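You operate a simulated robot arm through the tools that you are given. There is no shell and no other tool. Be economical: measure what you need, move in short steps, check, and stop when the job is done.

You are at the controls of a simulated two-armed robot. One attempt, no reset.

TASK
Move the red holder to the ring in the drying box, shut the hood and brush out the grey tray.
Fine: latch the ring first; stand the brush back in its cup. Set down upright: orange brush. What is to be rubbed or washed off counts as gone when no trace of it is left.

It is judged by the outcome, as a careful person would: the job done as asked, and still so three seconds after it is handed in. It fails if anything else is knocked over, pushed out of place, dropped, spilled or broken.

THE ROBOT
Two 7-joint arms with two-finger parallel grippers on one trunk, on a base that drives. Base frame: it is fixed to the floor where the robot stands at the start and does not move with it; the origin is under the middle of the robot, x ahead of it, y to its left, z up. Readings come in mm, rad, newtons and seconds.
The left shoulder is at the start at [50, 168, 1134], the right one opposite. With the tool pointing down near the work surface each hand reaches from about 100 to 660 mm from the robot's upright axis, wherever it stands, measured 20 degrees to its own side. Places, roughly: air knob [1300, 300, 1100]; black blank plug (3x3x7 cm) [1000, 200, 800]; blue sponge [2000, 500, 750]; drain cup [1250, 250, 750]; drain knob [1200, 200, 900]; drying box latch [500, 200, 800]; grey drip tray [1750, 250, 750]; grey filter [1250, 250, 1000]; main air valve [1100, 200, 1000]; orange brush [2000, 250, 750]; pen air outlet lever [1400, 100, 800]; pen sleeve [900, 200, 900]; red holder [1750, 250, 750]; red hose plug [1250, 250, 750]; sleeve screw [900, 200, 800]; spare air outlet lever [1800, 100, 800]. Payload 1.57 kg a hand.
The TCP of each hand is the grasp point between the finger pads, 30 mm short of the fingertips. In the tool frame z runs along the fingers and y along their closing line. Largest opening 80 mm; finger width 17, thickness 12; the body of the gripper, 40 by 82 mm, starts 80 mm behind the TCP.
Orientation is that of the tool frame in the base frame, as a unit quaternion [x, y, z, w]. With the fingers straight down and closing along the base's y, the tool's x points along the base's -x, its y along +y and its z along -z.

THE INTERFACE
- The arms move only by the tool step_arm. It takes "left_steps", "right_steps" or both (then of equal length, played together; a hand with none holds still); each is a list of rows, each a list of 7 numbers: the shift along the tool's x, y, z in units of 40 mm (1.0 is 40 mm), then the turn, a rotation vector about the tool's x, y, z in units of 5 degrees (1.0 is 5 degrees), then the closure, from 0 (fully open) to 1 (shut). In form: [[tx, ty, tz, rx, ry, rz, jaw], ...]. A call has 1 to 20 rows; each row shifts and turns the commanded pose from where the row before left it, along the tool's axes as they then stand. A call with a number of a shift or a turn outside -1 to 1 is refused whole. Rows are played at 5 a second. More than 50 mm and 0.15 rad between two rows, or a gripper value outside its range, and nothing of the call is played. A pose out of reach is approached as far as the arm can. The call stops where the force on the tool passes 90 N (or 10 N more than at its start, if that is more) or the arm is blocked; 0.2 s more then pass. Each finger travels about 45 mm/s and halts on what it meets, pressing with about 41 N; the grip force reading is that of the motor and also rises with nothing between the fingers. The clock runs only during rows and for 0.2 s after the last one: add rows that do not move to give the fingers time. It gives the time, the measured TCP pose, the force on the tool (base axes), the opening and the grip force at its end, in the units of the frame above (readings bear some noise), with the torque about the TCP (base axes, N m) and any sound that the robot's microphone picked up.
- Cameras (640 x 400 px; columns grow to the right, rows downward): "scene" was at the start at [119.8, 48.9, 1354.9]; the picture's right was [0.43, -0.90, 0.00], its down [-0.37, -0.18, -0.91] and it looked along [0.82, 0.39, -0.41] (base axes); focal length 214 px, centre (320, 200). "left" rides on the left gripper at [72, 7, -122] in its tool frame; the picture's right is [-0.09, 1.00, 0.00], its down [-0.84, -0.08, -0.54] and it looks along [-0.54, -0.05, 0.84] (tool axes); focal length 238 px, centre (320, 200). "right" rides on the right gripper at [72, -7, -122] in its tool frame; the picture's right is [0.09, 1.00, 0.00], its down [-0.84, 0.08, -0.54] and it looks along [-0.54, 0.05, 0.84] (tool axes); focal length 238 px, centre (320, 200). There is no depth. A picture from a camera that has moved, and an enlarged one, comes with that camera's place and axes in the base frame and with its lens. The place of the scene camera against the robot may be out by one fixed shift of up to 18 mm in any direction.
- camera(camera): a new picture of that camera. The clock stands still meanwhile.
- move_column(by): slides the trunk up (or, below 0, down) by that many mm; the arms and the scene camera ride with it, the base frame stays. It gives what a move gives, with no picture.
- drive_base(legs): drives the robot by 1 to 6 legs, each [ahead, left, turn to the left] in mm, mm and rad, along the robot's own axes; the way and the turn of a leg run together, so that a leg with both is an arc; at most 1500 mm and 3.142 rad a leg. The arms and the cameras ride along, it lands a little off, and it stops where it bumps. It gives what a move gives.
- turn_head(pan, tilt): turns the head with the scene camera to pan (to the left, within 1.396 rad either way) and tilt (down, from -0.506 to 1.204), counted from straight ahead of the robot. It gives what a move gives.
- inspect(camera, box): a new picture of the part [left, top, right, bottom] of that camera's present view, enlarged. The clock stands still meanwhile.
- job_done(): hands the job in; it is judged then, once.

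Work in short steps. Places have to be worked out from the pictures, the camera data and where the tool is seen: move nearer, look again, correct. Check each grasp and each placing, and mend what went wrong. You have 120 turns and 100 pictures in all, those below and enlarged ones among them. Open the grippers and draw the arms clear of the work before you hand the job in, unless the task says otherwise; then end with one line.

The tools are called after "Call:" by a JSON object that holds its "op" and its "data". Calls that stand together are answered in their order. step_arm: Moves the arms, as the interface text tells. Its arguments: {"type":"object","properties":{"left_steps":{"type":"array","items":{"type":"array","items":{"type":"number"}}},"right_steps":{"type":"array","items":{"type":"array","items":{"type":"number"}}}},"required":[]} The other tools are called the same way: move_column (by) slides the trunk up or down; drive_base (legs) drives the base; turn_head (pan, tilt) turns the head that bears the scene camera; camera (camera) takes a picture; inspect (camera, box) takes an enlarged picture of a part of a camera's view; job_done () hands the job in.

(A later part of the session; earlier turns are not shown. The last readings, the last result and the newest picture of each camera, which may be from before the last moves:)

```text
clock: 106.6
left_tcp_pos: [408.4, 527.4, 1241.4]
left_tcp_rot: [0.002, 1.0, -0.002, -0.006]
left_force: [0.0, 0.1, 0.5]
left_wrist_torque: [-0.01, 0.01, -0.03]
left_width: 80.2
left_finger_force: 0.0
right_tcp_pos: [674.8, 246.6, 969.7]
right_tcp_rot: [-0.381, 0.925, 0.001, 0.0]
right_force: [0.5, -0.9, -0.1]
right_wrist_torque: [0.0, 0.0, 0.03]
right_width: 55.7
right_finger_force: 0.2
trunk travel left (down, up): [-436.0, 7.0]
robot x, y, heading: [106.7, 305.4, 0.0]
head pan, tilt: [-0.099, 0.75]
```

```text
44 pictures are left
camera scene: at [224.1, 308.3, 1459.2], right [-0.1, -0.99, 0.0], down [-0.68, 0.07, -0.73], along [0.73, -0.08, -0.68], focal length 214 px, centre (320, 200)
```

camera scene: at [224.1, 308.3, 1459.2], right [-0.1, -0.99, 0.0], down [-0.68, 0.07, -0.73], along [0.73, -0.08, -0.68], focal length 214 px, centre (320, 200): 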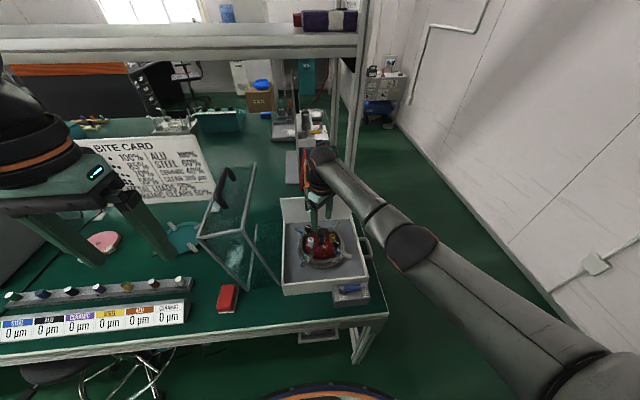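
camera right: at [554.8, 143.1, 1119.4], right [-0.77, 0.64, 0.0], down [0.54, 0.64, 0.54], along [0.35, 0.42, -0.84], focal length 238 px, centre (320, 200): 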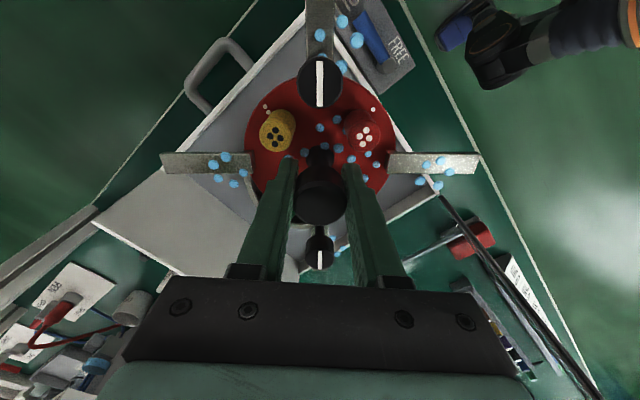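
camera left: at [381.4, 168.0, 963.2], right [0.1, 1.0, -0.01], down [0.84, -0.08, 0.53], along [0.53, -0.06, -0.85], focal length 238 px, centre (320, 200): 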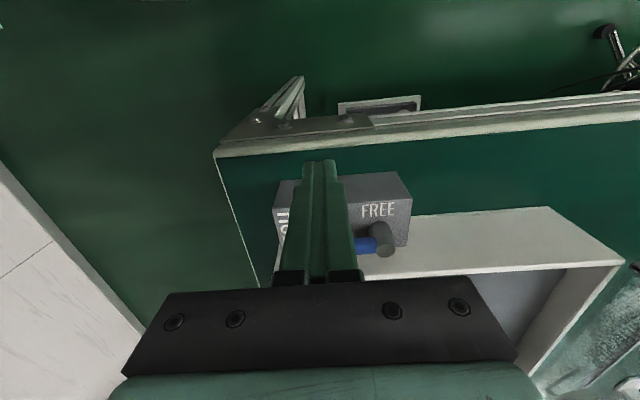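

Holder stays seated. I pull the right hand back and to the right, and bring the left hand forward high over the hood to see the handle.

Call:
{"op": "step_arm", "data": {"left_steps": [[-0.75, 0, 0, 0, 0, 0, 0], [-0.75, 0, 0, 0, 0, 0, 0], [-0.75, 0, 0, 0, 0, 0, 0], [-0.75, 0, 0, 0, 0, 0, 0], [0, 0, 0, 0, 0, 0, 0], [0, 0, 0, 0, 0, 0, 0], [0, 0, 0, 0, 0, 0, 0], [0, 0, 0, 0, 0, 0, 0], [0, 0, 0, 0, 0, 0, 0], [0, 0, 0, 0, 0, 0, 0]], "right_steps": [[0.74, 0.74, 0, 0, 0, 0, 0.3], [0.74, 0.74, 0, 0, 0, 0, 0.3], [0.74, 0.74, 0, 0, 0, 0, 0.3], [0.74, 0.74, 0, 0, 0, 0, 0.3], [0.74, 0.74, 0, 0, 0, 0, 0.3], [0.74, 0.74, 0, 0, 0, 0, 0.3], [0.66, -0.67, 0, 0, 0, 0, 0.3], [0.66, -0.67, 0, 0, 0, 0, 0.3], [0.66, -0.67, 0, 0, 0, 0, 0.3], [0.66, -0.67, 0, 0, 0, 0, 0.3]]}}

Call:
{"op": "camera", "data": {"camera": "left"}}

```text
clock: 108.8
left_tcp_pos: [527.8, 526.1, 1237.7]
left_tcp_rot: [0.002, 1.0, -0.002, -0.006]
left_force: [0.6, 0.0, 0.2]
left_wrist_torque: [0.03, 0.02, 0.01]
left_width: 80.0
left_finger_force: 0.0
right_tcp_pos: [420.9, 95.9, 970.3]
right_tcp_rot: [-0.381, 0.925, 0.001, 0.0]
right_force: [-0.2, -0.4, 1.0]
right_wrist_torque: [-0.03, -0.01, -0.02]
right_width: 56.0
right_finger_force: 0.1
trunk travel left (down, up): [-436.0, 7.0]
robot x, y, heading: [104.7, 306.9, -0.001]
head pan, tilt: [-0.099, 0.75]
```

```text
43 pictures are left
camera left: at [458.5, 534.3, 1359.7], right [0.09, 1.0, 0.0], down [0.84, -0.08, 0.53], along [0.53, -0.05, -0.85], focal length 238 px, centre (320, 200)
```

left: 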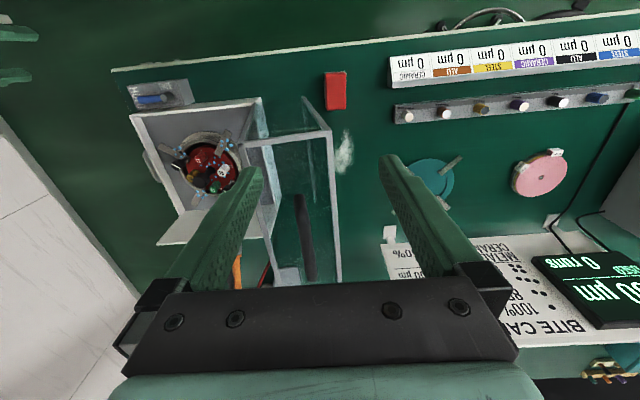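

Handle bar estimated at x≈588–730, y≈497, z≈1140; hinge along the box's left wall top (y≈406, z≈828). I reposition the base and bring the left hand above the handle.

Call:
{"op": "drive_base", "data": {"legs": [[22, 70, 0]]}}

Call:
{"op": "step_arm", "data": {"left_steps": [[-0.9, -0.7, 0, 0, 0, 0, 0], [-0.9, -0.9, 0, 0, 0, 0, 0], [-0.7, -0.9, 0, 0, 0, 0, 0], [0, 0, 0.4, 0, 0, 0, 0], [0, 0, 0, 0, 0, 0, 0]]}}

Call:
{"op": "camera", "data": {"camera": "left"}}

```text
clock: 110.1
left_tcp_pos: [548.8, 597.8, 1237.1]
left_tcp_rot: [0.0, 1.0, -0.003, -0.006]
left_force: [-0.3, 0.1, 0.9]
left_wrist_torque: [-0.01, 0.03, 0.01]
left_width: 80.0
left_finger_force: 0.1
right_tcp_pos: [444.9, 167.1, 970.9]
right_tcp_rot: [-0.382, 0.924, 0.001, 0.0]
right_force: [-0.1, -0.4, 0.3]
right_wrist_torque: [-0.03, 0.01, 0.0]
right_width: 55.9
right_finger_force: 0.0
trunk travel left (down, up): [-436.0, 7.0]
robot x, y, heading: [126.9, 376.0, 0.002]
head pan, tilt: [-0.099, 0.75]
```

```text
refused: row 2 steps farther than a row can; nothing moved
```

```text
42 pictures are left
camera left: at [480.7, 605.5, 1359.2], right [0.09, 1.0, -0.01], down [0.84, -0.08, 0.53], along [0.53, -0.05, -0.85], focal length 238 px, centre (320, 200)
```

left: 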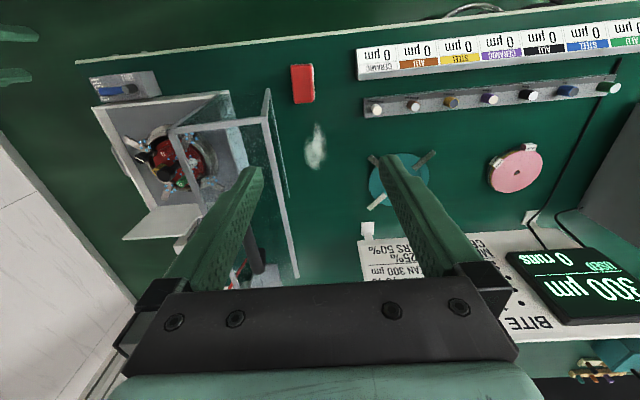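

Row was too long; I repeat with shorter rows (corners A≈(538,538,1088), B≈(537,447,1114) confirm the geometry).

Call:
{"op": "step_arm", "data": {"left_steps": [[-0.68, -0.63, 0, 0, 0, 0, 0], [-0.68, -0.63, 0, 0, 0, 0, 0], [-0.68, -0.63, 0, 0, 0, 0, 0], [-0.68, -0.63, 0, 0, 0, 0, 0], [0, 0, 0, 0, 0, 0, 0]]}}

Call:
{"op": "camera", "data": {"camera": "left"}}

```text
clock: 111.3
left_tcp_pos: [605.2, 550.9, 1218.7]
left_tcp_rot: [0.001, 1.0, -0.002, -0.006]
left_force: [0.6, -0.2, 0.0]
left_wrist_torque: [0.02, 0.01, -0.02]
left_width: 79.9
left_finger_force: 0.1
left hand out of reach, approached as far as the arm can: row 2, 3, 4
right_tcp_pos: [445.2, 167.3, 969.8]
right_tcp_rot: [-0.383, 0.924, 0.001, 0.001]
right_force: [-0.8, 1.2, -0.1]
right_wrist_torque: [0.0, 0.0, 0.0]
right_width: 56.1
right_finger_force: 0.1
trunk travel left (down, up): [-436.0, 7.0]
robot x, y, heading: [130.0, 377.5, -0.004]
head pan, tilt: [-0.099, 0.75]
```

```text
41 pictures are left
camera left: at [535.7, 559.2, 1340.8], right [0.09, 1.0, -0.01], down [0.84, -0.08, 0.53], along [0.53, -0.05, -0.85], focal length 238 px, centre (320, 200)
```

left: 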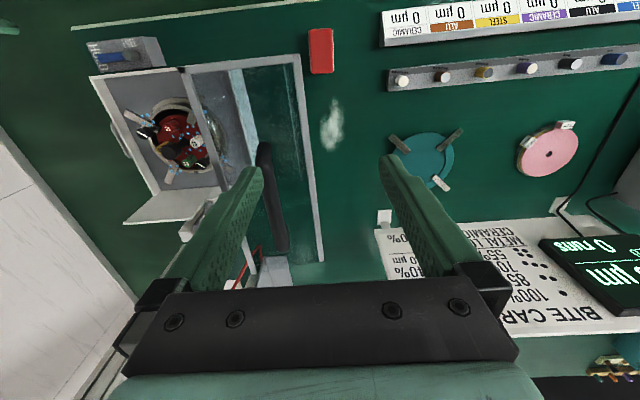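

Reach is less at this height, so I grip the near half of the bar (x≈630, y≈501). Aligning, then descending.

Call:
{"op": "step_arm", "data": {"left_steps": [[0, -0.65, 0, 0, 0, 0, 0], [-0.1, -0.6, 0.3, 0, 0, 0, 0], [-0.3, 0, 0.5, 0, 0, 0, 0], [-0.2, 0, 0.3, 0, 0, 0, 0], [0, 0, 0, 0, 0, 0, 0]]}}

Call:
{"op": "camera", "data": {"camera": "left"}}

```text
clock: 112.5
left_tcp_pos: [599.8, 537.9, 1168.2]
left_tcp_rot: [0.001, 1.0, -0.002, -0.005]
left_force: [0.0, 1.2, -0.2]
left_wrist_torque: [0.0, 0.0, 0.0]
left_width: 80.2
left_finger_force: 0.1
left hand out of reach, approached as far as the arm can: row 1, 2, 3, 4
right_tcp_pos: [444.5, 165.7, 970.7]
right_tcp_rot: [-0.382, 0.924, 0.001, -0.001]
right_force: [-0.1, 0.3, 0.5]
right_wrist_torque: [0.0, 0.0, 0.04]
right_width: 56.0
right_finger_force: 0.1
trunk travel left (down, up): [-436.0, 7.0]
robot x, y, heading: [127.3, 375.6, -0.003]
head pan, tilt: [-0.099, 0.75]
```

```text
40 pictures are left
camera left: at [529.6, 544.5, 1288.3], right [0.09, 1.0, -0.01], down [0.84, -0.08, 0.53], along [0.53, -0.06, -0.85], focal length 238 px, centre (320, 200)
```

left: 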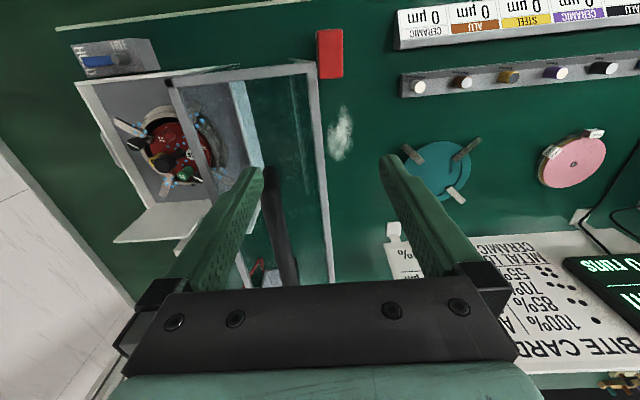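

The left arm can't go inward of about 20° from straight ahead; so I shift the base right 80 mm and extend the arm outward along that line.

Call:
{"op": "step_arm", "data": {"left_steps": [[0, 0, -0.9, 0, 0, 0, 0], [0, 0, 0, 0, 0, 0, 0]]}}

Call:
{"op": "drive_base", "data": {"legs": [[5, -80, 0]]}}

Call:
{"op": "step_arm", "data": {"left_steps": [[-0.4, 0.5, 0.2, 0, 0, 0, 0], [-0.4, 0.5, 0.3, 0, 0, 0, 0], [0, 0, 0.3, 0, 0, 0, 0], [0, 0, 0, 0, 0, 0, 0]]}}

Call:
{"op": "camera", "data": {"camera": "left"}}

```text
clock: 113.1
left_tcp_pos: [596.5, 538.9, 1204.2]
left_tcp_rot: [0.0, 1.0, -0.003, -0.006]
left_force: [-0.4, 0.4, 0.1]
left_wrist_torque: [0.0, -0.02, 0.02]
left_width: 79.8
left_finger_force: 0.0
left hand out of reach, approached as far as the arm can: row 1
right_tcp_pos: [445.0, 165.0, 969.4]
right_tcp_rot: [-0.382, 0.924, 0.001, 0.001]
right_force: [-0.5, 0.3, 0.3]
right_wrist_torque: [0.01, 0.02, 0.01]
right_width: 55.9
right_finger_force: 0.2
trunk travel left (down, up): [-436.0, 7.0]
robot x, y, heading: [123.1, 376.5, -0.004]
head pan, tilt: [-0.099, 0.75]
```

```text
clock: 114.5
left_tcp_pos: [601.0, 457.2, 1203.5]
left_tcp_rot: [0.001, 1.0, -0.002, -0.005]
left_force: [-0.6, -0.5, -0.9]
left_wrist_torque: [0.03, 0.03, 0.01]
left_width: 80.0
left_finger_force: 0.1
right_tcp_pos: [448.3, 84.2, 970.9]
right_tcp_rot: [-0.381, 0.924, 0.001, 0.0]
right_force: [0.3, -1.2, 0.5]
right_wrist_torque: [0.0, 0.01, 0.03]
right_width: 56.0
right_finger_force: 0.0
trunk travel left (down, up): [-436.0, 7.0]
robot x, y, heading: [135.4, 294.3, -0.003]
head pan, tilt: [-0.099, 0.75]
```

```text
clock: 115.5
left_tcp_pos: [632.8, 498.2, 1171.4]
left_tcp_rot: [0.0, 1.0, -0.003, -0.007]
left_force: [0.0, 0.5, 0.3]
left_wrist_torque: [0.03, -0.04, -0.01]
left_width: 80.0
left_finger_force: 0.1
right_tcp_pos: [450.1, 84.6, 970.7]
right_tcp_rot: [-0.381, 0.925, 0.001, 0.0]
right_force: [1.0, -0.9, -0.2]
right_wrist_torque: [0.02, -0.01, -0.02]
right_width: 55.9
right_finger_force: 0.1
trunk travel left (down, up): [-436.0, 7.0]
robot x, y, heading: [132.4, 296.9, 0.0]
head pan, tilt: [-0.099, 0.75]
```

```text
39 pictures are left
camera left: at [563.0, 506.0, 1292.9], right [0.09, 1.0, -0.01], down [0.84, -0.08, 0.53], along [0.53, -0.06, -0.85], focal length 238 px, centre (320, 200)
```

left: 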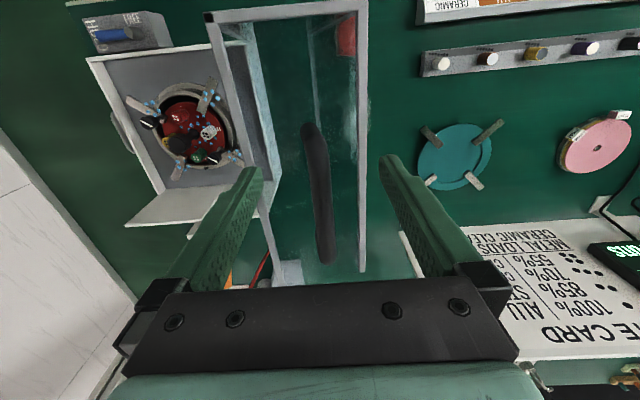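

The bar lies centred between the fingers. I lower 18 mm with the trunk and close.

Call:
{"op": "move_column", "data": {"by": -18}}

Call:
{"op": "step_arm", "data": {"left_steps": [[0, 0, 0, 0, 0, 0, 0.4], [0, 0, 0, 0, 0, 0, 0.7], [0, 0, 0, 0, 0, 0, 1], [0, 0, 0, 0, 0, 0, 1], [0, 0, 0, 0, 0, 0, 1], [0, 0, 0, 0, 0, 0, 1], [0, 0, 0, 0, 0, 0, 1]]}}

Call:
{"op": "camera", "data": {"camera": "left"}}

```text
clock: 116.2
left_tcp_pos: [631.3, 497.4, 1153.6]
left_tcp_rot: [0.0, 1.0, -0.002, -0.005]
left_force: [0.4, 0.3, 0.1]
left_wrist_torque: [-0.01, 0.0, 0.02]
left_width: 80.0
left_finger_force: 0.1
right_tcp_pos: [449.9, 84.5, 951.7]
right_tcp_rot: [-0.381, 0.924, 0.001, 0.0]
right_force: [0.3, 0.1, 0.5]
right_wrist_torque: [-0.03, -0.01, -0.02]
right_width: 56.3
right_finger_force: 0.1
trunk travel left (down, up): [-418.0, 25.0]
robot x, y, heading: [133.0, 299.8, -0.004]
head pan, tilt: [-0.099, 0.75]
```

```text
clock: 117.8
left_tcp_pos: [632.0, 496.1, 1152.8]
left_tcp_rot: [0.001, 1.0, -0.003, -0.004]
left_force: [1.0, -5.7, -0.2]
left_wrist_torque: [-0.66, -0.15, 0.38]
left_width: 16.6
left_finger_force: 31.2
right_tcp_pos: [448.2, 83.6, 952.5]
right_tcp_rot: [-0.381, 0.925, 0.001, 0.001]
right_force: [0.1, 0.2, 0.2]
right_wrist_torque: [0.02, -0.02, 0.01]
right_width: 55.9
right_finger_force: 0.0
trunk travel left (down, up): [-418.0, 25.0]
robot x, y, heading: [131.8, 297.2, -0.005]
head pan, tilt: [-0.099, 0.75]
```

```text
38 pictures are left
camera left: at [563.1, 504.9, 1275.2], right [0.09, 1.0, -0.01], down [0.84, -0.08, 0.53], along [0.53, -0.06, -0.85], focal length 238 px, centre (320, 200)
```

left: 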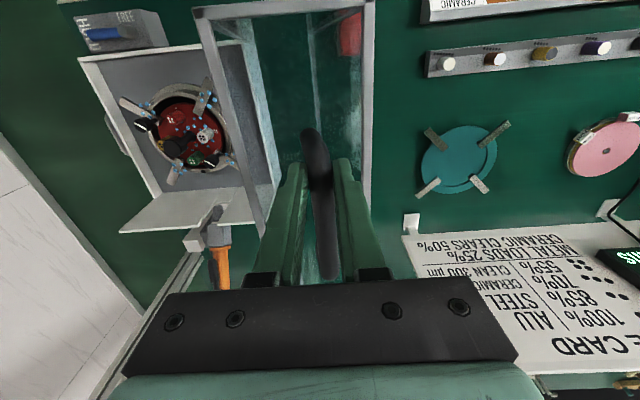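

Gripped (16.6 mm). I start the arc gently: base right, trunk slightly up, watching forces.

Call:
{"op": "drive_base", "data": {"legs": [[0, -20, 0]]}}

Call:
{"op": "move_column", "data": {"by": 5}}

Call:
{"op": "drive_base", "data": {"legs": [[0, -20, 0]]}}

```text
clock: 118.6
left_tcp_pos: [632.9, 477.9, 1158.5]
left_tcp_rot: [0.001, 1.0, -0.002, -0.001]
left_force: [6.1, 10.1, 14.4]
left_wrist_torque: [0.34, 0.34, 0.09]
left_width: 15.3
left_finger_force: 31.5
right_tcp_pos: [448.4, 64.2, 952.4]
right_tcp_rot: [-0.382, 0.924, 0.001, 0.001]
right_force: [0.5, -0.3, -0.3]
right_wrist_torque: [0.0, 0.02, 0.0]
right_width: 56.0
right_finger_force: 0.1
trunk travel left (down, up): [-418.0, 25.0]
robot x, y, heading: [134.4, 275.9, 0.001]
head pan, tilt: [-0.099, 0.75]
```

```text
clock: 119.2
left_tcp_pos: [632.2, 478.0, 1156.6]
left_tcp_rot: [0.0, 1.0, -0.002, -0.007]
left_force: [-7.2, -6.2, -21.7]
left_wrist_torque: [-0.19, -0.48, 0.36]
left_width: 16.0
left_finger_force: 31.1
right_tcp_pos: [448.9, 65.1, 955.2]
right_tcp_rot: [-0.382, 0.924, 0.001, 0.0]
right_force: [-0.1, -0.3, -0.1]
right_wrist_torque: [0.0, 0.0, -0.01]
right_width: 55.9
right_finger_force: 0.1
trunk travel left (down, up): [-423.0, 20.0]
robot x, y, heading: [133.9, 274.2, 0.003]
head pan, tilt: [-0.099, 0.75]
```

```text
clock: 120.0
left_tcp_pos: [632.7, 459.3, 1163.7]
left_tcp_rot: [0.0, 1.0, -0.002, 0.001]
left_force: [-8.6, 0.9, 1.2]
left_wrist_torque: [0.05, 0.57, -0.02]
left_width: 15.7
left_finger_force: 31.8
right_tcp_pos: [448.8, 43.4, 957.1]
right_tcp_rot: [-0.382, 0.924, 0.0, 0.001]
right_force: [-0.9, 0.0, -0.5]
right_wrist_torque: [0.01, 0.01, -0.01]
right_width: 56.0
right_finger_force: 0.0
trunk travel left (down, up): [-423.0, 20.0]
robot x, y, heading: [130.3, 253.6, -0.0]
head pan, tilt: [-0.099, 0.75]
```

The hood follows nicely with small forces. Continuing across the apex.

Call:
{"op": "drive_base", "data": {"legs": [[0, -30, 0]]}}

Call:
{"op": "drive_base", "data": {"legs": [[0, -30, 0]]}}

Call:
{"op": "drive_base", "data": {"legs": [[0, -30, 0]]}}

Call:
{"op": "move_column", "data": {"by": -5}}

Call:
{"op": "camera", "data": {"camera": "left"}}

```text
clock: 121.0
left_tcp_pos: [632.8, 428.4, 1167.0]
left_tcp_rot: [-0.001, 1.0, -0.003, 0.004]
left_force: [2.4, 4.7, 30.0]
left_wrist_torque: [0.15, 0.04, -0.23]
left_width: 15.9
left_finger_force: 31.6
right_tcp_pos: [448.0, 14.1, 959.0]
right_tcp_rot: [-0.382, 0.924, 0.001, 0.001]
right_force: [-0.4, -0.5, -0.6]
right_wrist_torque: [0.0, -0.03, 0.01]
right_width: 56.0
right_finger_force: 0.0
trunk travel left (down, up): [-423.0, 20.0]
robot x, y, heading: [132.3, 224.7, 0.001]
head pan, tilt: [-0.099, 0.75]
```

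```text
clock: 121.9
left_tcp_pos: [632.0, 398.4, 1168.9]
left_tcp_rot: [-0.001, 1.0, -0.003, 0.006]
left_force: [-3.5, 1.8, 23.1]
left_wrist_torque: [0.19, -0.3, -0.26]
left_width: 16.0
left_finger_force: 31.1
right_tcp_pos: [448.3, -16.8, 958.4]
right_tcp_rot: [-0.382, 0.924, 0.001, 0.002]
right_force: [0.4, -0.5, 0.0]
right_wrist_torque: [-0.01, -0.01, 0.0]
right_width: 56.0
right_finger_force: 0.1
trunk travel left (down, up): [-423.0, 20.0]
robot x, y, heading: [132.6, 195.2, -0.003]
head pan, tilt: [-0.099, 0.75]
```

```text
clock: 122.9
left_tcp_pos: [633.8, 368.4, 1167.2]
left_tcp_rot: [-0.001, 1.0, -0.004, 0.006]
left_force: [-4.8, -0.5, 5.1]
left_wrist_torque: [-0.04, -0.3, -0.19]
left_width: 15.9
left_finger_force: 31.4
right_tcp_pos: [449.2, -46.1, 957.9]
right_tcp_rot: [-0.381, 0.924, 0.0, 0.0]
right_force: [0.0, 0.5, -0.2]
right_wrist_torque: [-0.01, -0.01, 0.0]
right_width: 56.1
right_finger_force: 0.1
trunk travel left (down, up): [-423.0, 20.0]
robot x, y, heading: [135.9, 162.5, -0.002]
head pan, tilt: [-0.099, 0.75]
```

```text
clock: 123.4
left_tcp_pos: [634.5, 368.0, 1167.0]
left_tcp_rot: [-0.001, 1.0, -0.006, 0.01]
left_force: [-0.2, -0.2, 30.1]
left_wrist_torque: [0.06, 0.36, -0.23]
left_width: 16.0
left_finger_force: 31.6
right_tcp_pos: [447.3, -46.8, 951.8]
right_tcp_rot: [-0.383, 0.924, 0.0, 0.002]
right_force: [0.3, -0.5, 0.1]
right_wrist_torque: [0.02, 0.0, 0.02]
right_width: 56.1
right_finger_force: 0.0
trunk travel left (down, up): [-418.0, 25.0]
robot x, y, heading: [134.2, 165.0, -0.004]
head pan, tilt: [-0.099, 0.75]
```

```text
37 pictures are left
camera left: at [561.0, 375.7, 1286.3], right [0.09, 1.0, -0.01], down [0.82, -0.07, 0.56], along [0.56, -0.06, -0.83], focal length 238 px, centre (320, 200)
```

left: 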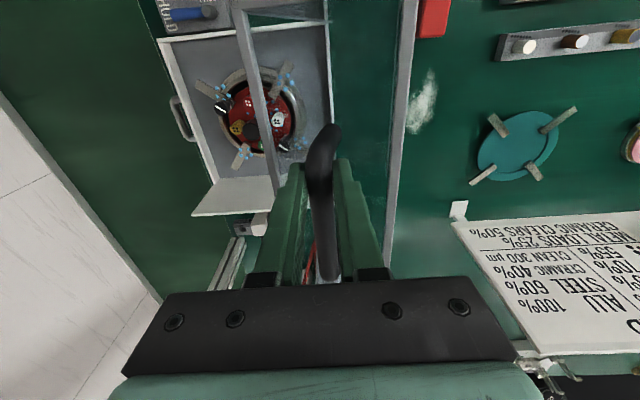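

Apex passed at y≈398 (matches the hinge). I continue down the arc in small alternating moves.

Call:
{"op": "drive_base", "data": {"legs": [[0, -30, 0]]}}

Call:
{"op": "move_column", "data": {"by": -6}}

Call:
{"op": "drive_base", "data": {"legs": [[0, -30, 0]]}}

Call:
{"op": "move_column", "data": {"by": -9}}

Call:
{"op": "drive_base", "data": {"legs": [[0, -30, 0]]}}

Call:
{"op": "move_column", "data": {"by": -12}}

```text
clock: 124.4
left_tcp_pos: [634.9, 338.4, 1162.3]
left_tcp_rot: [-0.001, 1.0, -0.004, 0.007]
left_force: [2.2, -2.0, 15.1]
left_wrist_torque: [-0.16, -0.6, -0.17]
left_width: 15.8
left_finger_force: 31.2
right_tcp_pos: [447.7, -76.1, 953.0]
right_tcp_rot: [-0.382, 0.924, 0.002, 0.0]
right_force: [0.8, -0.4, -0.2]
right_wrist_torque: [0.02, -0.01, 0.0]
right_width: 56.1
right_finger_force: 0.0
trunk travel left (down, up): [-418.0, 25.0]
robot x, y, heading: [130.4, 136.4, -0.004]
head pan, tilt: [-0.099, 0.75]
```

```text
clock: 124.9
left_tcp_pos: [635.1, 336.4, 1161.8]
left_tcp_rot: [0.0, 1.0, -0.007, 0.012]
left_force: [1.7, -4.8, 30.3]
left_wrist_torque: [0.01, 0.16, -0.02]
left_width: 16.2
left_finger_force: 32.3
right_tcp_pos: [447.0, -78.4, 946.2]
right_tcp_rot: [-0.382, 0.924, 0.001, 0.001]
right_force: [-0.1, 0.7, 1.2]
right_wrist_torque: [0.01, 0.01, -0.01]
right_width: 56.1
right_finger_force: 0.1
trunk travel left (down, up): [-412.0, 31.0]
robot x, y, heading: [127.7, 137.7, -0.007]
head pan, tilt: [-0.099, 0.75]
```

```text
clock: 125.9
left_tcp_pos: [634.3, 308.1, 1155.0]
left_tcp_rot: [0.0, 1.0, -0.005, 0.005]
left_force: [0.8, -1.5, 2.2]
left_wrist_torque: [-0.12, -0.36, -0.08]
left_width: 16.0
left_finger_force: 32.0
right_tcp_pos: [448.5, -105.3, 944.2]
right_tcp_rot: [-0.381, 0.924, 0.001, 0.0]
right_force: [-0.4, -0.5, -0.1]
right_wrist_torque: [0.01, 0.01, 0.06]
right_width: 55.9
right_finger_force: 0.1
trunk travel left (down, up): [-412.0, 31.0]
robot x, y, heading: [132.1, 109.9, 0.002]
head pan, tilt: [-0.099, 0.75]
```

```text
clock: 126.5
left_tcp_pos: [636.0, 304.6, 1151.9]
left_tcp_rot: [0.001, 1.0, -0.007, 0.012]
left_force: [5.5, -8.2, 31.1]
left_wrist_torque: [-0.04, 0.15, 0.03]
left_width: 16.3
left_finger_force: 31.7
right_tcp_pos: [447.9, -107.1, 938.7]
right_tcp_rot: [-0.382, 0.924, 0.002, 0.001]
right_force: [0.1, -0.3, -0.4]
right_wrist_torque: [0.01, -0.02, 0.01]
right_width: 55.9
right_finger_force: 0.1
trunk travel left (down, up): [-403.0, 40.0]
robot x, y, heading: [131.9, 105.6, -0.006]
head pan, tilt: [-0.099, 0.75]
```

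```text
clock: 127.4
left_tcp_pos: [635.8, 281.3, 1143.7]
left_tcp_rot: [-0.001, 1.0, -0.003, 0.004]
left_force: [6.3, 0.4, -2.1]
left_wrist_torque: [-0.02, -0.15, -0.2]
left_width: 15.8
left_finger_force: 31.8
right_tcp_pos: [449.9, -133.4, 935.1]
right_tcp_rot: [-0.382, 0.924, 0.0, 0.0]
right_force: [0.0, -0.4, 0.0]
right_wrist_torque: [0.0, -0.01, -0.01]
right_width: 55.7
right_finger_force: 0.1
trunk travel left (down, up): [-403.0, 40.0]
robot x, y, heading: [133.7, 74.7, -0.007]
head pan, tilt: [-0.099, 0.75]
```

```text
clock: 128.0
left_tcp_pos: [635.4, 276.0, 1137.3]
left_tcp_rot: [0.001, 1.0, -0.005, 0.011]
left_force: [10.6, -11.7, 32.5]
left_wrist_torque: [-0.02, 0.24, -0.01]
left_width: 15.9
left_finger_force: 31.5
right_tcp_pos: [447.4, -134.6, 923.7]
right_tcp_rot: [-0.381, 0.925, 0.002, 0.001]
right_force: [0.7, 0.0, -0.2]
right_wrist_torque: [0.01, 0.0, 0.05]
right_width: 55.9
right_finger_force: 0.0
trunk travel left (down, up): [-391.0, 52.0]
robot x, y, heading: [137.0, 75.1, -0.004]
head pan, tilt: [-0.099, 0.75]
```

Going well. Continue with steeper descent.

Call:
{"op": "drive_base", "data": {"legs": [[0, -28, 0]]}}

Call:
{"op": "move_column", "data": {"by": -13}}

Call:
{"op": "drive_base", "data": {"legs": [[0, -28, 0]]}}

Call:
{"op": "move_column", "data": {"by": -17}}

Call:
{"op": "drive_base", "data": {"legs": [[0, -26, 0]]}}

Call:
{"op": "move_column", "data": {"by": -19}}

Call:
{"op": "camera", "data": {"camera": "left"}}

```text
clock: 129.0
left_tcp_pos: [635.6, 253.4, 1129.2]
left_tcp_rot: [0.0, 1.0, -0.003, 0.0]
left_force: [9.9, 3.7, -8.7]
left_wrist_torque: [-0.02, 0.08, -0.2]
left_width: 16.1
left_finger_force: 31.8
right_tcp_pos: [450.5, -161.6, 924.3]
right_tcp_rot: [-0.381, 0.925, 0.002, -0.002]
right_force: [0.3, -0.4, 0.3]
right_wrist_torque: [0.0, 0.0, 0.01]
right_width: 55.9
right_finger_force: 0.0
trunk travel left (down, up): [-391.0, 52.0]
robot x, y, heading: [134.3, 46.3, 0.001]
head pan, tilt: [-0.099, 0.75]
```

```text
clock: 129.6
left_tcp_pos: [636.0, 247.4, 1125.4]
left_tcp_rot: [0.001, 1.0, -0.005, 0.009]
left_force: [14.5, -16.0, 32.4]
left_wrist_torque: [-0.02, 0.24, 0.08]
left_width: 16.0
left_finger_force: 31.4
right_tcp_pos: [448.3, -165.9, 911.7]
right_tcp_rot: [-0.381, 0.924, 0.002, 0.001]
right_force: [0.0, -0.5, 0.6]
right_wrist_torque: [0.01, 0.02, 0.01]
right_width: 56.1
right_finger_force: 0.1
trunk travel left (down, up): [-378.0, 65.0]
robot x, y, heading: [132.9, 47.1, -0.005]
head pan, tilt: [-0.099, 0.75]
```

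```text
clock: 130.5
left_tcp_pos: [636.7, 227.2, 1114.5]
left_tcp_rot: [-0.001, 1.0, -0.002, -0.002]
left_force: [15.0, 3.3, -8.1]
left_wrist_torque: [-0.09, 0.01, -0.09]
left_width: 16.1
left_finger_force: 31.5
right_tcp_pos: [450.5, -190.1, 911.3]
right_tcp_rot: [-0.382, 0.924, 0.001, -0.001]
right_force: [0.5, 0.0, -0.9]
right_wrist_torque: [0.0, 0.02, 0.01]
right_width: 55.9
right_finger_force: 0.0
trunk travel left (down, up): [-378.0, 65.0]
robot x, y, heading: [130.4, 21.1, -0.003]
head pan, tilt: [-0.099, 0.75]
```

```text
clock: 131.2
left_tcp_pos: [636.0, 219.4, 1106.6]
left_tcp_rot: [0.002, 1.0, -0.007, 0.01]
left_force: [15.6, -20.7, 33.0]
left_wrist_torque: [0.08, 0.32, 0.06]
left_width: 16.6
left_finger_force: 31.5
right_tcp_pos: [448.0, -193.8, 895.0]
right_tcp_rot: [-0.381, 0.925, 0.002, 0.001]
right_force: [-0.9, 0.4, 0.5]
right_wrist_torque: [-0.04, 0.01, 0.01]
right_width: 55.8
right_finger_force: 0.0
trunk travel left (down, up): [-361.0, 82.0]
robot x, y, heading: [130.4, 17.9, -0.005]
head pan, tilt: [-0.099, 0.75]
```

```text
clock: 132.1
left_tcp_pos: [636.4, 204.1, 1095.5]
left_tcp_rot: [-0.004, 1.0, 0.0, -0.002]
left_force: [16.0, 4.2, -7.3]
left_wrist_torque: [-0.14, -0.21, -0.14]
left_width: 16.3
left_finger_force: 31.3
right_tcp_pos: [450.4, -215.9, 894.3]
right_tcp_rot: [-0.381, 0.924, 0.001, -0.002]
right_force: [0.0, 0.1, -0.3]
right_wrist_torque: [0.0, -0.03, 0.03]
right_width: 55.8
right_finger_force: 0.1
trunk travel left (down, up): [-361.0, 82.0]
robot x, y, heading: [128.2, -2.7, -0.007]
head pan, tilt: [-0.099, 0.75]
```

```text
clock: 132.7
left_tcp_pos: [635.7, 192.9, 1085.2]
left_tcp_rot: [-0.001, 1.0, -0.004, 0.009]
left_force: [15.8, -26.6, 33.9]
left_wrist_torque: [0.0, 0.4, 0.13]
left_width: 15.5
left_finger_force: 31.2
right_tcp_pos: [448.8, -219.3, 875.3]
right_tcp_rot: [-0.38, 0.925, 0.003, 0.0]
right_force: [0.1, 0.3, -0.1]
right_wrist_torque: [-0.01, 0.03, -0.02]
right_width: 56.2
right_finger_force: 0.0
trunk travel left (down, up): [-342.0, 101.0]
robot x, y, heading: [132.0, -5.0, -0.003]
head pan, tilt: [-0.099, 0.75]
```

```text
36 pictures are left
camera left: at [563.3, 201.7, 1205.1], right [0.09, 1.0, -0.01], down [0.83, -0.07, 0.56], along [0.55, -0.06, -0.83], focal length 238 px, centre (320, 200)
```

left: 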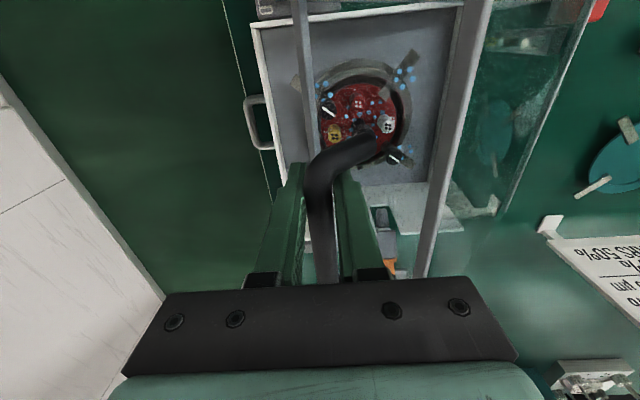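

On track. Continue.

Call:
{"op": "drive_base", "data": {"legs": [[0, -24, 0]]}}

Call:
{"op": "move_column", "data": {"by": -22}}

Call:
{"op": "drive_base", "data": {"legs": [[0, -22, 0]]}}

Call:
{"op": "move_column", "data": {"by": -24}}

Call:
{"op": "drive_base", "data": {"legs": [[0, -20, 0]]}}

Call:
{"op": "move_column", "data": {"by": -26}}

```text
clock: 133.6
left_tcp_pos: [635.1, 181.1, 1076.2]
left_tcp_rot: [-0.005, 1.0, 0.001, -0.003]
left_force: [16.2, 0.6, -2.7]
left_wrist_torque: [-0.08, -0.33, -0.21]
left_width: 16.2
left_finger_force: 31.4
right_tcp_pos: [449.1, -239.6, 876.0]
right_tcp_rot: [-0.382, 0.924, 0.001, -0.001]
right_force: [-0.6, 0.2, 0.3]
right_wrist_torque: [0.02, -0.02, 0.0]
right_width: 56.2
right_finger_force: 0.1
trunk travel left (down, up): [-342.0, 101.0]
robot x, y, heading: [131.6, -26.1, -0.0]
head pan, tilt: [-0.099, 0.75]
```

```text
clock: 134.3
left_tcp_pos: [636.7, 170.5, 1063.2]
left_tcp_rot: [-0.001, 1.0, -0.005, 0.009]
left_force: [14.5, -32.5, 33.7]
left_wrist_torque: [0.28, 0.37, 0.05]
left_width: 16.7
left_finger_force: 31.4
right_tcp_pos: [447.7, -243.0, 854.0]
right_tcp_rot: [-0.381, 0.924, 0.004, 0.001]
right_force: [-0.4, -0.2, -0.2]
right_wrist_torque: [0.03, 0.01, 0.04]
right_width: 56.1
right_finger_force: 0.0
trunk travel left (down, up): [-320.0, 123.0]
robot x, y, heading: [130.7, -28.8, -0.005]
head pan, tilt: [-0.099, 0.75]
```

```text
clock: 135.2
left_tcp_pos: [635.4, 159.8, 1053.4]
left_tcp_rot: [-0.006, 1.0, 0.002, -0.001]
left_force: [14.4, -2.0, 0.4]
left_wrist_torque: [-0.04, -0.43, -0.23]
left_width: 16.5
left_finger_force: 31.8
right_tcp_pos: [449.2, -262.8, 852.5]
right_tcp_rot: [-0.382, 0.924, 0.002, 0.0]
right_force: [0.2, 0.6, 0.6]
right_wrist_torque: [0.03, -0.06, 0.01]
right_width: 55.9
right_finger_force: 0.2
trunk travel left (down, up): [-320.0, 123.0]
robot x, y, heading: [129.3, -49.6, -0.0]
head pan, tilt: [-0.099, 0.75]
```

```text
clock: 135.9
left_tcp_pos: [636.5, 147.1, 1037.6]
left_tcp_rot: [-0.001, 1.0, -0.006, 0.009]
left_force: [13.6, -39.1, 32.8]
left_wrist_torque: [0.4, 0.5, 0.1]
left_width: 16.6
left_finger_force: 31.8
right_tcp_pos: [448.3, -265.8, 829.1]
right_tcp_rot: [-0.381, 0.925, 0.004, 0.002]
right_force: [-0.1, -0.3, -0.1]
right_wrist_torque: [0.0, -0.02, -0.01]
right_width: 56.0
right_finger_force: 0.1
trunk travel left (down, up): [-296.0, 147.0]
robot x, y, heading: [127.6, -52.2, -0.007]
head pan, tilt: [-0.099, 0.75]
```

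```text
clock: 136.8
left_tcp_pos: [635.5, 139.6, 1029.3]
left_tcp_rot: [-0.008, 1.0, 0.002, 0.001]
left_force: [14.0, -8.1, 6.4]
left_wrist_torque: [0.04, -0.31, -0.37]
left_width: 16.3
left_finger_force: 31.6
right_tcp_pos: [450.5, -282.5, 830.3]
right_tcp_rot: [-0.382, 0.924, 0.002, 0.0]
right_force: [-0.6, -0.2, 0.3]
right_wrist_torque: [0.0, 0.03, -0.02]
right_width: 56.5
right_finger_force: 0.1
trunk travel left (down, up): [-296.0, 147.0]
robot x, y, heading: [129.9, -67.3, 0.0]
head pan, tilt: [-0.099, 0.75]
```

```text
clock: 137.5
left_tcp_pos: [637.4, 126.6, 1010.4]
left_tcp_rot: [-0.001, 1.0, -0.007, 0.01]
left_force: [12.3, -43.6, 28.9]
left_wrist_torque: [0.56, 0.76, 0.11]
left_width: 16.5
left_finger_force: 31.7
right_tcp_pos: [448.5, -285.3, 803.2]
right_tcp_rot: [-0.382, 0.924, 0.004, 0.002]
right_force: [-0.7, 0.3, -0.3]
right_wrist_torque: [-0.01, 0.01, 0.02]
right_width: 55.6
right_finger_force: 0.0
trunk travel left (down, up): [-270.0, 173.0]
robot x, y, heading: [137.1, -75.7, 0.006]
head pan, tilt: [-0.099, 0.75]
```

Continue downward.

Call:
{"op": "drive_base", "data": {"legs": [[0, -20, 0]]}}

Call:
{"op": "move_column", "data": {"by": -26}}

Call:
{"op": "drive_base", "data": {"legs": [[0, -15, 0]]}}

Call:
{"op": "move_column", "data": {"by": -26}}

Call:
{"op": "camera", "data": {"camera": "left"}}

```text
clock: 138.4
left_tcp_pos: [636.3, 120.9, 1002.0]
left_tcp_rot: [-0.008, 1.0, 0.002, 0.002]
left_force: [10.8, -5.3, 1.7]
left_wrist_torque: [-0.07, -0.37, -0.31]
left_width: 16.4
left_finger_force: 31.5
right_tcp_pos: [450.2, -301.2, 804.5]
right_tcp_rot: [-0.383, 0.924, 0.002, 0.0]
right_force: [0.8, 0.3, -0.1]
right_wrist_torque: [-0.02, -0.02, -0.04]
right_width: 56.2
right_finger_force: 0.1
trunk travel left (down, up): [-270.0, 173.0]
robot x, y, heading: [131.1, -93.6, -0.004]
head pan, tilt: [-0.099, 0.75]
```

```text
clock: 139.1
left_tcp_pos: [637.6, 108.8, 982.2]
left_tcp_rot: [-0.003, 1.0, -0.007, 0.009]
left_force: [11.3, -41.6, 22.7]
left_wrist_torque: [0.6, 0.66, 0.13]
left_width: 16.3
left_finger_force: 31.6
right_tcp_pos: [449.4, -304.9, 777.5]
right_tcp_rot: [-0.382, 0.924, 0.003, 0.002]
right_force: [0.5, -0.2, 1.0]
right_wrist_torque: [0.01, -0.02, -0.03]
right_width: 56.3
right_finger_force: 0.0
trunk travel left (down, up): [-244.0, 199.0]
robot x, y, heading: [131.6, -91.4, -0.007]
head pan, tilt: [-0.099, 0.75]
```

```text
clock: 139.9
left_tcp_pos: [636.8, 104.6, 976.6]
left_tcp_rot: [-0.009, 1.0, 0.001, 0.002]
left_force: [8.6, -14.2, 5.0]
left_wrist_torque: [0.05, -0.1, -0.3]
left_width: 15.9
left_finger_force: 31.5
right_tcp_pos: [448.8, -317.3, 778.5]
right_tcp_rot: [-0.383, 0.924, 0.002, 0.0]
right_force: [0.3, 0.5, -0.5]
right_wrist_torque: [0.02, -0.02, -0.03]
right_width: 56.3
right_finger_force: 0.0
trunk travel left (down, up): [-244.0, 199.0]
robot x, y, heading: [131.9, -109.6, 0.0]
head pan, tilt: [-0.099, 0.75]
```

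```text
clock: 140.6
left_tcp_pos: [637.5, 93.5, 955.6]
left_tcp_rot: [-0.003, 1.0, -0.006, 0.008]
left_force: [8.2, -40.5, 18.5]
left_wrist_torque: [0.66, 0.63, -0.03]
left_width: 15.9
left_finger_force: 30.8
right_tcp_pos: [448.7, -320.4, 750.8]
right_tcp_rot: [-0.382, 0.924, 0.003, 0.002]
right_force: [0.3, -0.5, -0.5]
right_wrist_torque: [0.0, 0.0, 0.03]
right_width: 56.1
right_finger_force: 0.0
trunk travel left (down, up): [-218.0, 225.0]
robot x, y, heading: [128.1, -104.4, -0.002]
head pan, tilt: [-0.099, 0.75]
```

```text
35 pictures are left
camera left: at [564.9, 102.6, 1074.9], right [0.09, 1.0, -0.01], down [0.83, -0.07, 0.56], along [0.55, -0.06, -0.83], focal length 238 px, centre (320, 200)
```

left: 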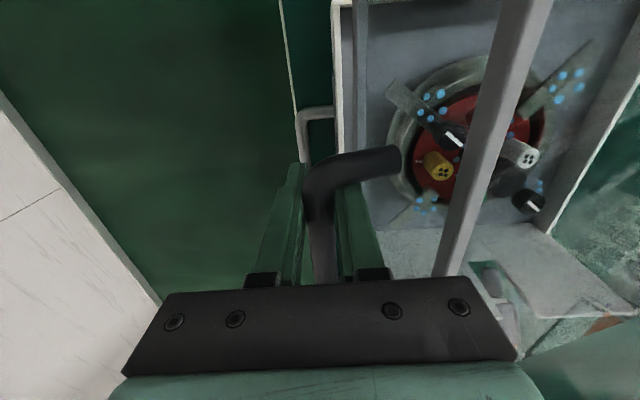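

Nearly closed; continue down.

Call:
{"op": "drive_base", "data": {"legs": [[0, -14, 0]]}}

Call:
{"op": "move_column", "data": {"by": -24}}

Call:
{"op": "drive_base", "data": {"legs": [[0, -10, 0]]}}

Call:
{"op": "move_column", "data": {"by": -20}}

Call:
{"op": "camera", "data": {"camera": "scene"}}

```text
clock: 141.4
left_tcp_pos: [636.4, 91.6, 949.9]
left_tcp_rot: [-0.009, 1.0, 0.001, 0.003]
left_force: [6.1, -11.6, 3.9]
left_wrist_torque: [0.03, -0.23, -0.34]
left_width: 16.0
left_finger_force: 31.4
right_tcp_pos: [449.2, -330.5, 750.8]
right_tcp_rot: [-0.382, 0.924, 0.002, 0.001]
right_force: [0.3, 0.9, -0.9]
right_wrist_torque: [0.04, -0.04, 0.03]
right_width: 55.8
right_finger_force: 0.1
trunk travel left (down, up): [-218.0, 225.0]
robot x, y, heading: [132.8, -120.9, 0.002]
head pan, tilt: [-0.099, 0.75]
```

```text
clock: 142.1
left_tcp_pos: [637.1, 84.4, 928.4]
left_tcp_rot: [-0.004, 1.0, -0.004, 0.006]
left_force: [6.2, -35.7, 11.3]
left_wrist_torque: [0.43, 0.53, -0.12]
left_width: 15.6
left_finger_force: 31.1
right_tcp_pos: [448.1, -333.6, 726.8]
right_tcp_rot: [-0.382, 0.924, 0.003, 0.001]
right_force: [-0.1, 0.0, -0.7]
right_wrist_torque: [-0.02, 0.01, 0.02]
right_width: 55.9
right_finger_force: 0.0
trunk travel left (down, up): [-194.0, 249.0]
robot x, y, heading: [129.7, -121.1, 0.001]
head pan, tilt: [-0.099, 0.75]
```

```text
clock: 142.9
left_tcp_pos: [637.5, 83.5, 926.2]
left_tcp_rot: [-0.01, 1.0, 0.0, 0.003]
left_force: [5.5, -12.7, 4.0]
left_wrist_torque: [0.12, -0.28, -0.37]
left_width: 15.4
left_finger_force: 31.3
right_tcp_pos: [448.5, -340.8, 728.6]
right_tcp_rot: [-0.384, 0.924, 0.003, 0.0]
right_force: [0.0, 0.8, -0.4]
right_wrist_torque: [0.0, -0.03, 0.01]
right_width: 56.2
right_finger_force: 0.0
trunk travel left (down, up): [-194.0, 249.0]
robot x, y, heading: [134.7, -131.9, -0.002]
head pan, tilt: [-0.099, 0.75]
```

```text
clock: 143.6
left_tcp_pos: [638.0, 77.6, 906.8]
left_tcp_rot: [-0.006, 1.0, -0.003, 0.007]
left_force: [5.5, -29.6, 6.3]
left_wrist_torque: [0.27, 0.43, -0.25]
left_width: 15.7
left_finger_force: 31.8
right_tcp_pos: [448.8, -341.0, 707.3]
right_tcp_rot: [-0.382, 0.924, 0.004, 0.0]
right_force: [-0.4, 0.1, 0.7]
right_wrist_torque: [0.0, -0.02, 0.02]
right_width: 56.2
right_finger_force: 0.0
trunk travel left (down, up): [-174.0, 269.0]
robot x, y, heading: [132.7, -130.1, -0.005]
head pan, tilt: [-0.099, 0.75]
```

```text
34 pictures are left
camera scene: at [250.3, -131.8, 1197.2], right [-0.1, -0.99, 0.0], down [-0.68, 0.07, -0.73], along [0.73, -0.07, -0.68], focal length 214 px, centre (320, 200)
```

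scene: 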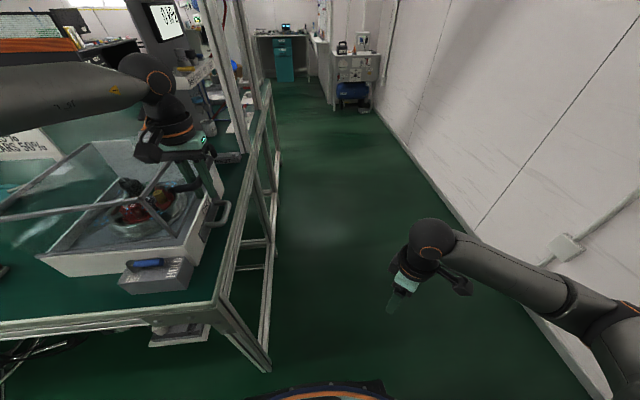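

A small gap is left. I lower further in small steps until it seats.

Call:
{"op": "drive_base", "data": {"legs": [[0, -8, 0]]}}

Call:
{"op": "move_column", "data": {"by": -18}}

Call:
{"op": "move_column", "data": {"by": -12}}

Call:
{"op": "inspect", "data": {"camera": "scene", "box": [0, 110, 260, 310]}}

```text
clock: 144.4
left_tcp_pos: [636.6, 76.9, 905.1]
left_tcp_rot: [-0.011, 1.0, 0.0, 0.004]
left_force: [3.9, -8.6, 1.0]
left_wrist_torque: [0.11, -0.39, -0.36]
left_width: 15.7
left_finger_force: 31.2
right_tcp_pos: [448.8, -348.3, 707.6]
right_tcp_rot: [-0.383, 0.924, 0.001, 0.001]
right_force: [0.1, -1.0, 0.3]
right_wrist_torque: [0.03, -0.02, -0.01]
right_width: 55.9
right_finger_force: 0.0
trunk travel left (down, up): [-174.0, 269.0]
robot x, y, heading: [131.6, -137.5, -0.001]
head pan, tilt: [-0.099, 0.75]
```

```text
clock: 145.0
left_tcp_pos: [638.9, 72.6, 888.2]
left_tcp_rot: [-0.008, 1.0, -0.002, 0.006]
left_force: [2.4, -21.1, 2.3]
left_wrist_torque: [0.1, 0.26, -0.3]
left_width: 15.8
left_finger_force: 31.5
right_tcp_pos: [448.8, -347.8, 689.8]
right_tcp_rot: [-0.382, 0.924, 0.003, 0.0]
right_force: [0.3, -0.7, 0.6]
right_wrist_torque: [0.01, 0.02, 0.0]
right_width: 56.0
right_finger_force: 0.1
trunk travel left (down, up): [-156.0, 287.0]
robot x, y, heading: [131.5, -133.0, 0.004]
head pan, tilt: [-0.099, 0.75]
```

```text
clock: 145.6
left_tcp_pos: [637.7, 69.4, 877.7]
left_tcp_rot: [-0.008, 1.0, -0.003, 0.006]
left_force: [4.1, -34.3, 5.6]
left_wrist_torque: [0.54, 0.44, -0.2]
left_width: 15.5
left_finger_force: 30.9
right_tcp_pos: [448.7, -350.0, 677.1]
right_tcp_rot: [-0.381, 0.924, 0.003, 0.001]
right_force: [-0.1, -0.3, -0.3]
right_wrist_torque: [-0.02, 0.0, 0.01]
right_width: 56.0
right_finger_force: 0.0
trunk travel left (down, up): [-144.0, 299.0]
robot x, y, heading: [132.2, -137.6, -0.001]
head pan, tilt: [-0.099, 0.75]
```

```text
2.00 times, centred on (130, 210) of scene
camera zoom: at [250.4, -139.7, 1167.2], right [-0.1, -0.99, 0.0], down [-0.68, 0.07, -0.73], along [0.73, -0.07, -0.68], focal length 429 px, centre (700, 180)
```

zoom: 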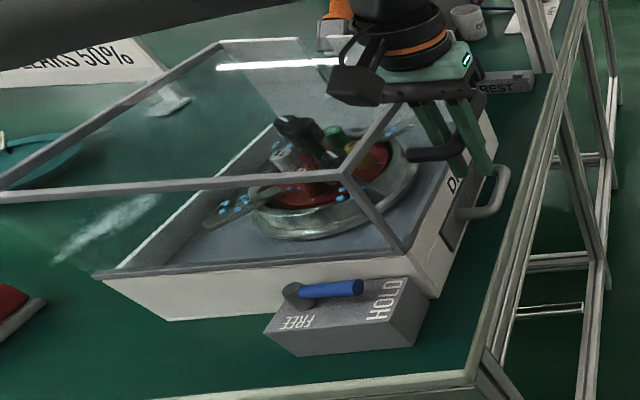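

Rim is close to the wall top. I lower another 8–16 mm until it seats.

Call:
{"op": "move_column", "data": {"by": -8}}

Call:
{"op": "move_column", "data": {"by": -8}}

Call:
{"op": "inspect", "data": {"camera": "scene", "box": [40, 140, 260, 310]}}

```text
clock: 146.2
left_tcp_pos: [638.3, 70.0, 875.0]
left_tcp_rot: [-0.008, 1.0, -0.005, 0.013]
left_force: [5.9, -30.7, 31.7]
left_wrist_torque: [0.48, 0.26, -0.17]
left_width: 15.5
left_finger_force: 31.2
right_tcp_pos: [448.9, -349.0, 669.9]
right_tcp_rot: [-0.382, 0.924, 0.003, 0.002]
right_force: [0.1, -0.1, 0.7]
right_wrist_torque: [-0.02, 0.0, 0.0]
right_width: 56.1
right_finger_force: 0.0
trunk travel left (down, up): [-136.0, 307.0]
robot x, y, heading: [132.3, -135.3, 0.001]
head pan, tilt: [-0.099, 0.75]
```

```text
clock: 146.8
left_tcp_pos: [639.2, 68.9, 866.7]
left_tcp_rot: [-0.007, 1.0, -0.006, 0.013]
left_force: [8.1, -29.9, 31.5]
left_wrist_torque: [0.72, 0.12, -0.07]
left_width: 15.9
left_finger_force: 31.1
right_tcp_pos: [448.9, -350.0, 662.2]
right_tcp_rot: [-0.383, 0.924, 0.003, 0.001]
right_force: [-0.5, -0.7, 0.8]
right_wrist_torque: [0.04, -0.01, 0.0]
right_width: 56.0
right_finger_force: 0.0
trunk travel left (down, up): [-128.0, 315.0]
robot x, y, heading: [132.5, -137.3, 0.001]
head pan, tilt: [-0.099, 0.75]
```

```text
2.35 times, centred on (150, 225) of scene
camera zoom: at [248.7, -139.8, 1151.4], right [-0.1, -1.0, 0.0], down [-0.68, 0.07, -0.73], along [0.73, -0.07, -0.68], focal length 505 px, centre (720, 141)
```

zoom: 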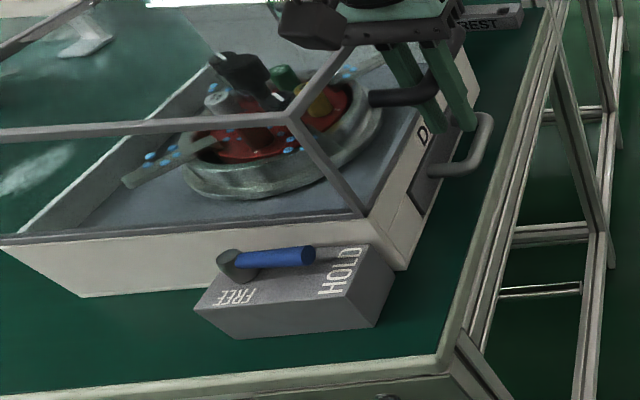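

The hood has seated (the grip began sliding at 31 N). I relieve the side strain, open just a little, and lift off.

Call:
{"op": "drive_base", "data": {"legs": [[0, -8, 0]]}}

Call:
{"op": "step_arm", "data": {"left_steps": [[0, 0, 0, 0, 0, 0, 0.75], [0, 0, 0, 0, 0, 0, 0.65], [0, 0, 0, 0, 0, 0, 0.65]]}}

Call:
{"op": "move_column", "data": {"by": 60}}

Call:
{"op": "inspect", "data": {"camera": "scene", "box": [20, 140, 260, 320]}}

```text
clock: 147.5
left_tcp_pos: [638.6, 70.3, 863.9]
left_tcp_rot: [-0.011, 1.0, -0.001, 0.011]
left_force: [13.9, 2.2, 32.8]
left_wrist_torque: [0.0, 0.36, -0.62]
left_width: 15.9
left_finger_force: 31.1
right_tcp_pos: [448.3, -354.3, 662.9]
right_tcp_rot: [-0.382, 0.924, 0.001, 0.0]
right_force: [-0.6, -0.4, 0.2]
right_wrist_torque: [-0.01, 0.01, 0.0]
right_width: 55.8
right_finger_force: 0.0
trunk travel left (down, up): [-128.0, 315.0]
robot x, y, heading: [131.4, -148.0, -0.004]
head pan, tilt: [-0.099, 0.75]
```

```text
clock: 148.3
left_tcp_pos: [639.8, 69.4, 862.6]
left_tcp_rot: [-0.012, 1.0, 0.0, 0.01]
left_force: [1.0, -3.0, 0.1]
left_wrist_torque: [0.17, 0.07, -0.09]
left_width: 28.1
left_finger_force: 0.0
right_tcp_pos: [449.8, -355.1, 662.1]
right_tcp_rot: [-0.383, 0.924, 0.0, 0.0]
right_force: [0.2, -0.5, -0.3]
right_wrist_torque: [-0.03, -0.02, 0.03]
right_width: 56.1
right_finger_force: 0.1
trunk travel left (down, up): [-128.0, 315.0]
robot x, y, heading: [130.6, -145.7, 0.003]
head pan, tilt: [-0.099, 0.75]
```

```text
clock: 149.3
left_tcp_pos: [639.3, 69.7, 922.6]
left_tcp_rot: [-0.011, 1.0, -0.001, 0.009]
left_force: [-0.7, -0.6, 1.1]
left_wrist_torque: [-0.01, 0.02, -0.02]
left_width: 28.1
left_finger_force: 0.0
right_tcp_pos: [450.9, -355.1, 721.8]
right_tcp_rot: [-0.383, 0.924, 0.0, -0.001]
right_force: [-0.5, 0.1, -0.2]
right_wrist_torque: [0.0, 0.01, 0.0]
right_width: 56.2
right_finger_force: 0.1
trunk travel left (down, up): [-188.0, 255.0]
robot x, y, heading: [128.2, -143.3, 0.005]
head pan, tilt: [-0.099, 0.75]
```

```text
2.22 times, centred on (140, 230) of scene
camera zoom: at [250.5, -143.7, 1211.2], right [-0.1, -1.0, 0.0], down [-0.68, 0.07, -0.73], along [0.73, -0.07, -0.68], focal length 477 px, centre (720, 133)
```

zoom: 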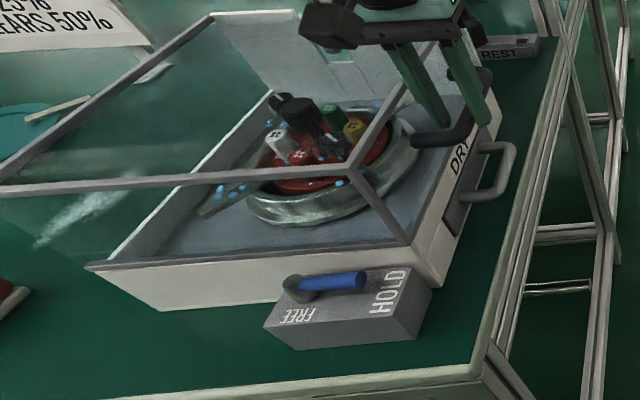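

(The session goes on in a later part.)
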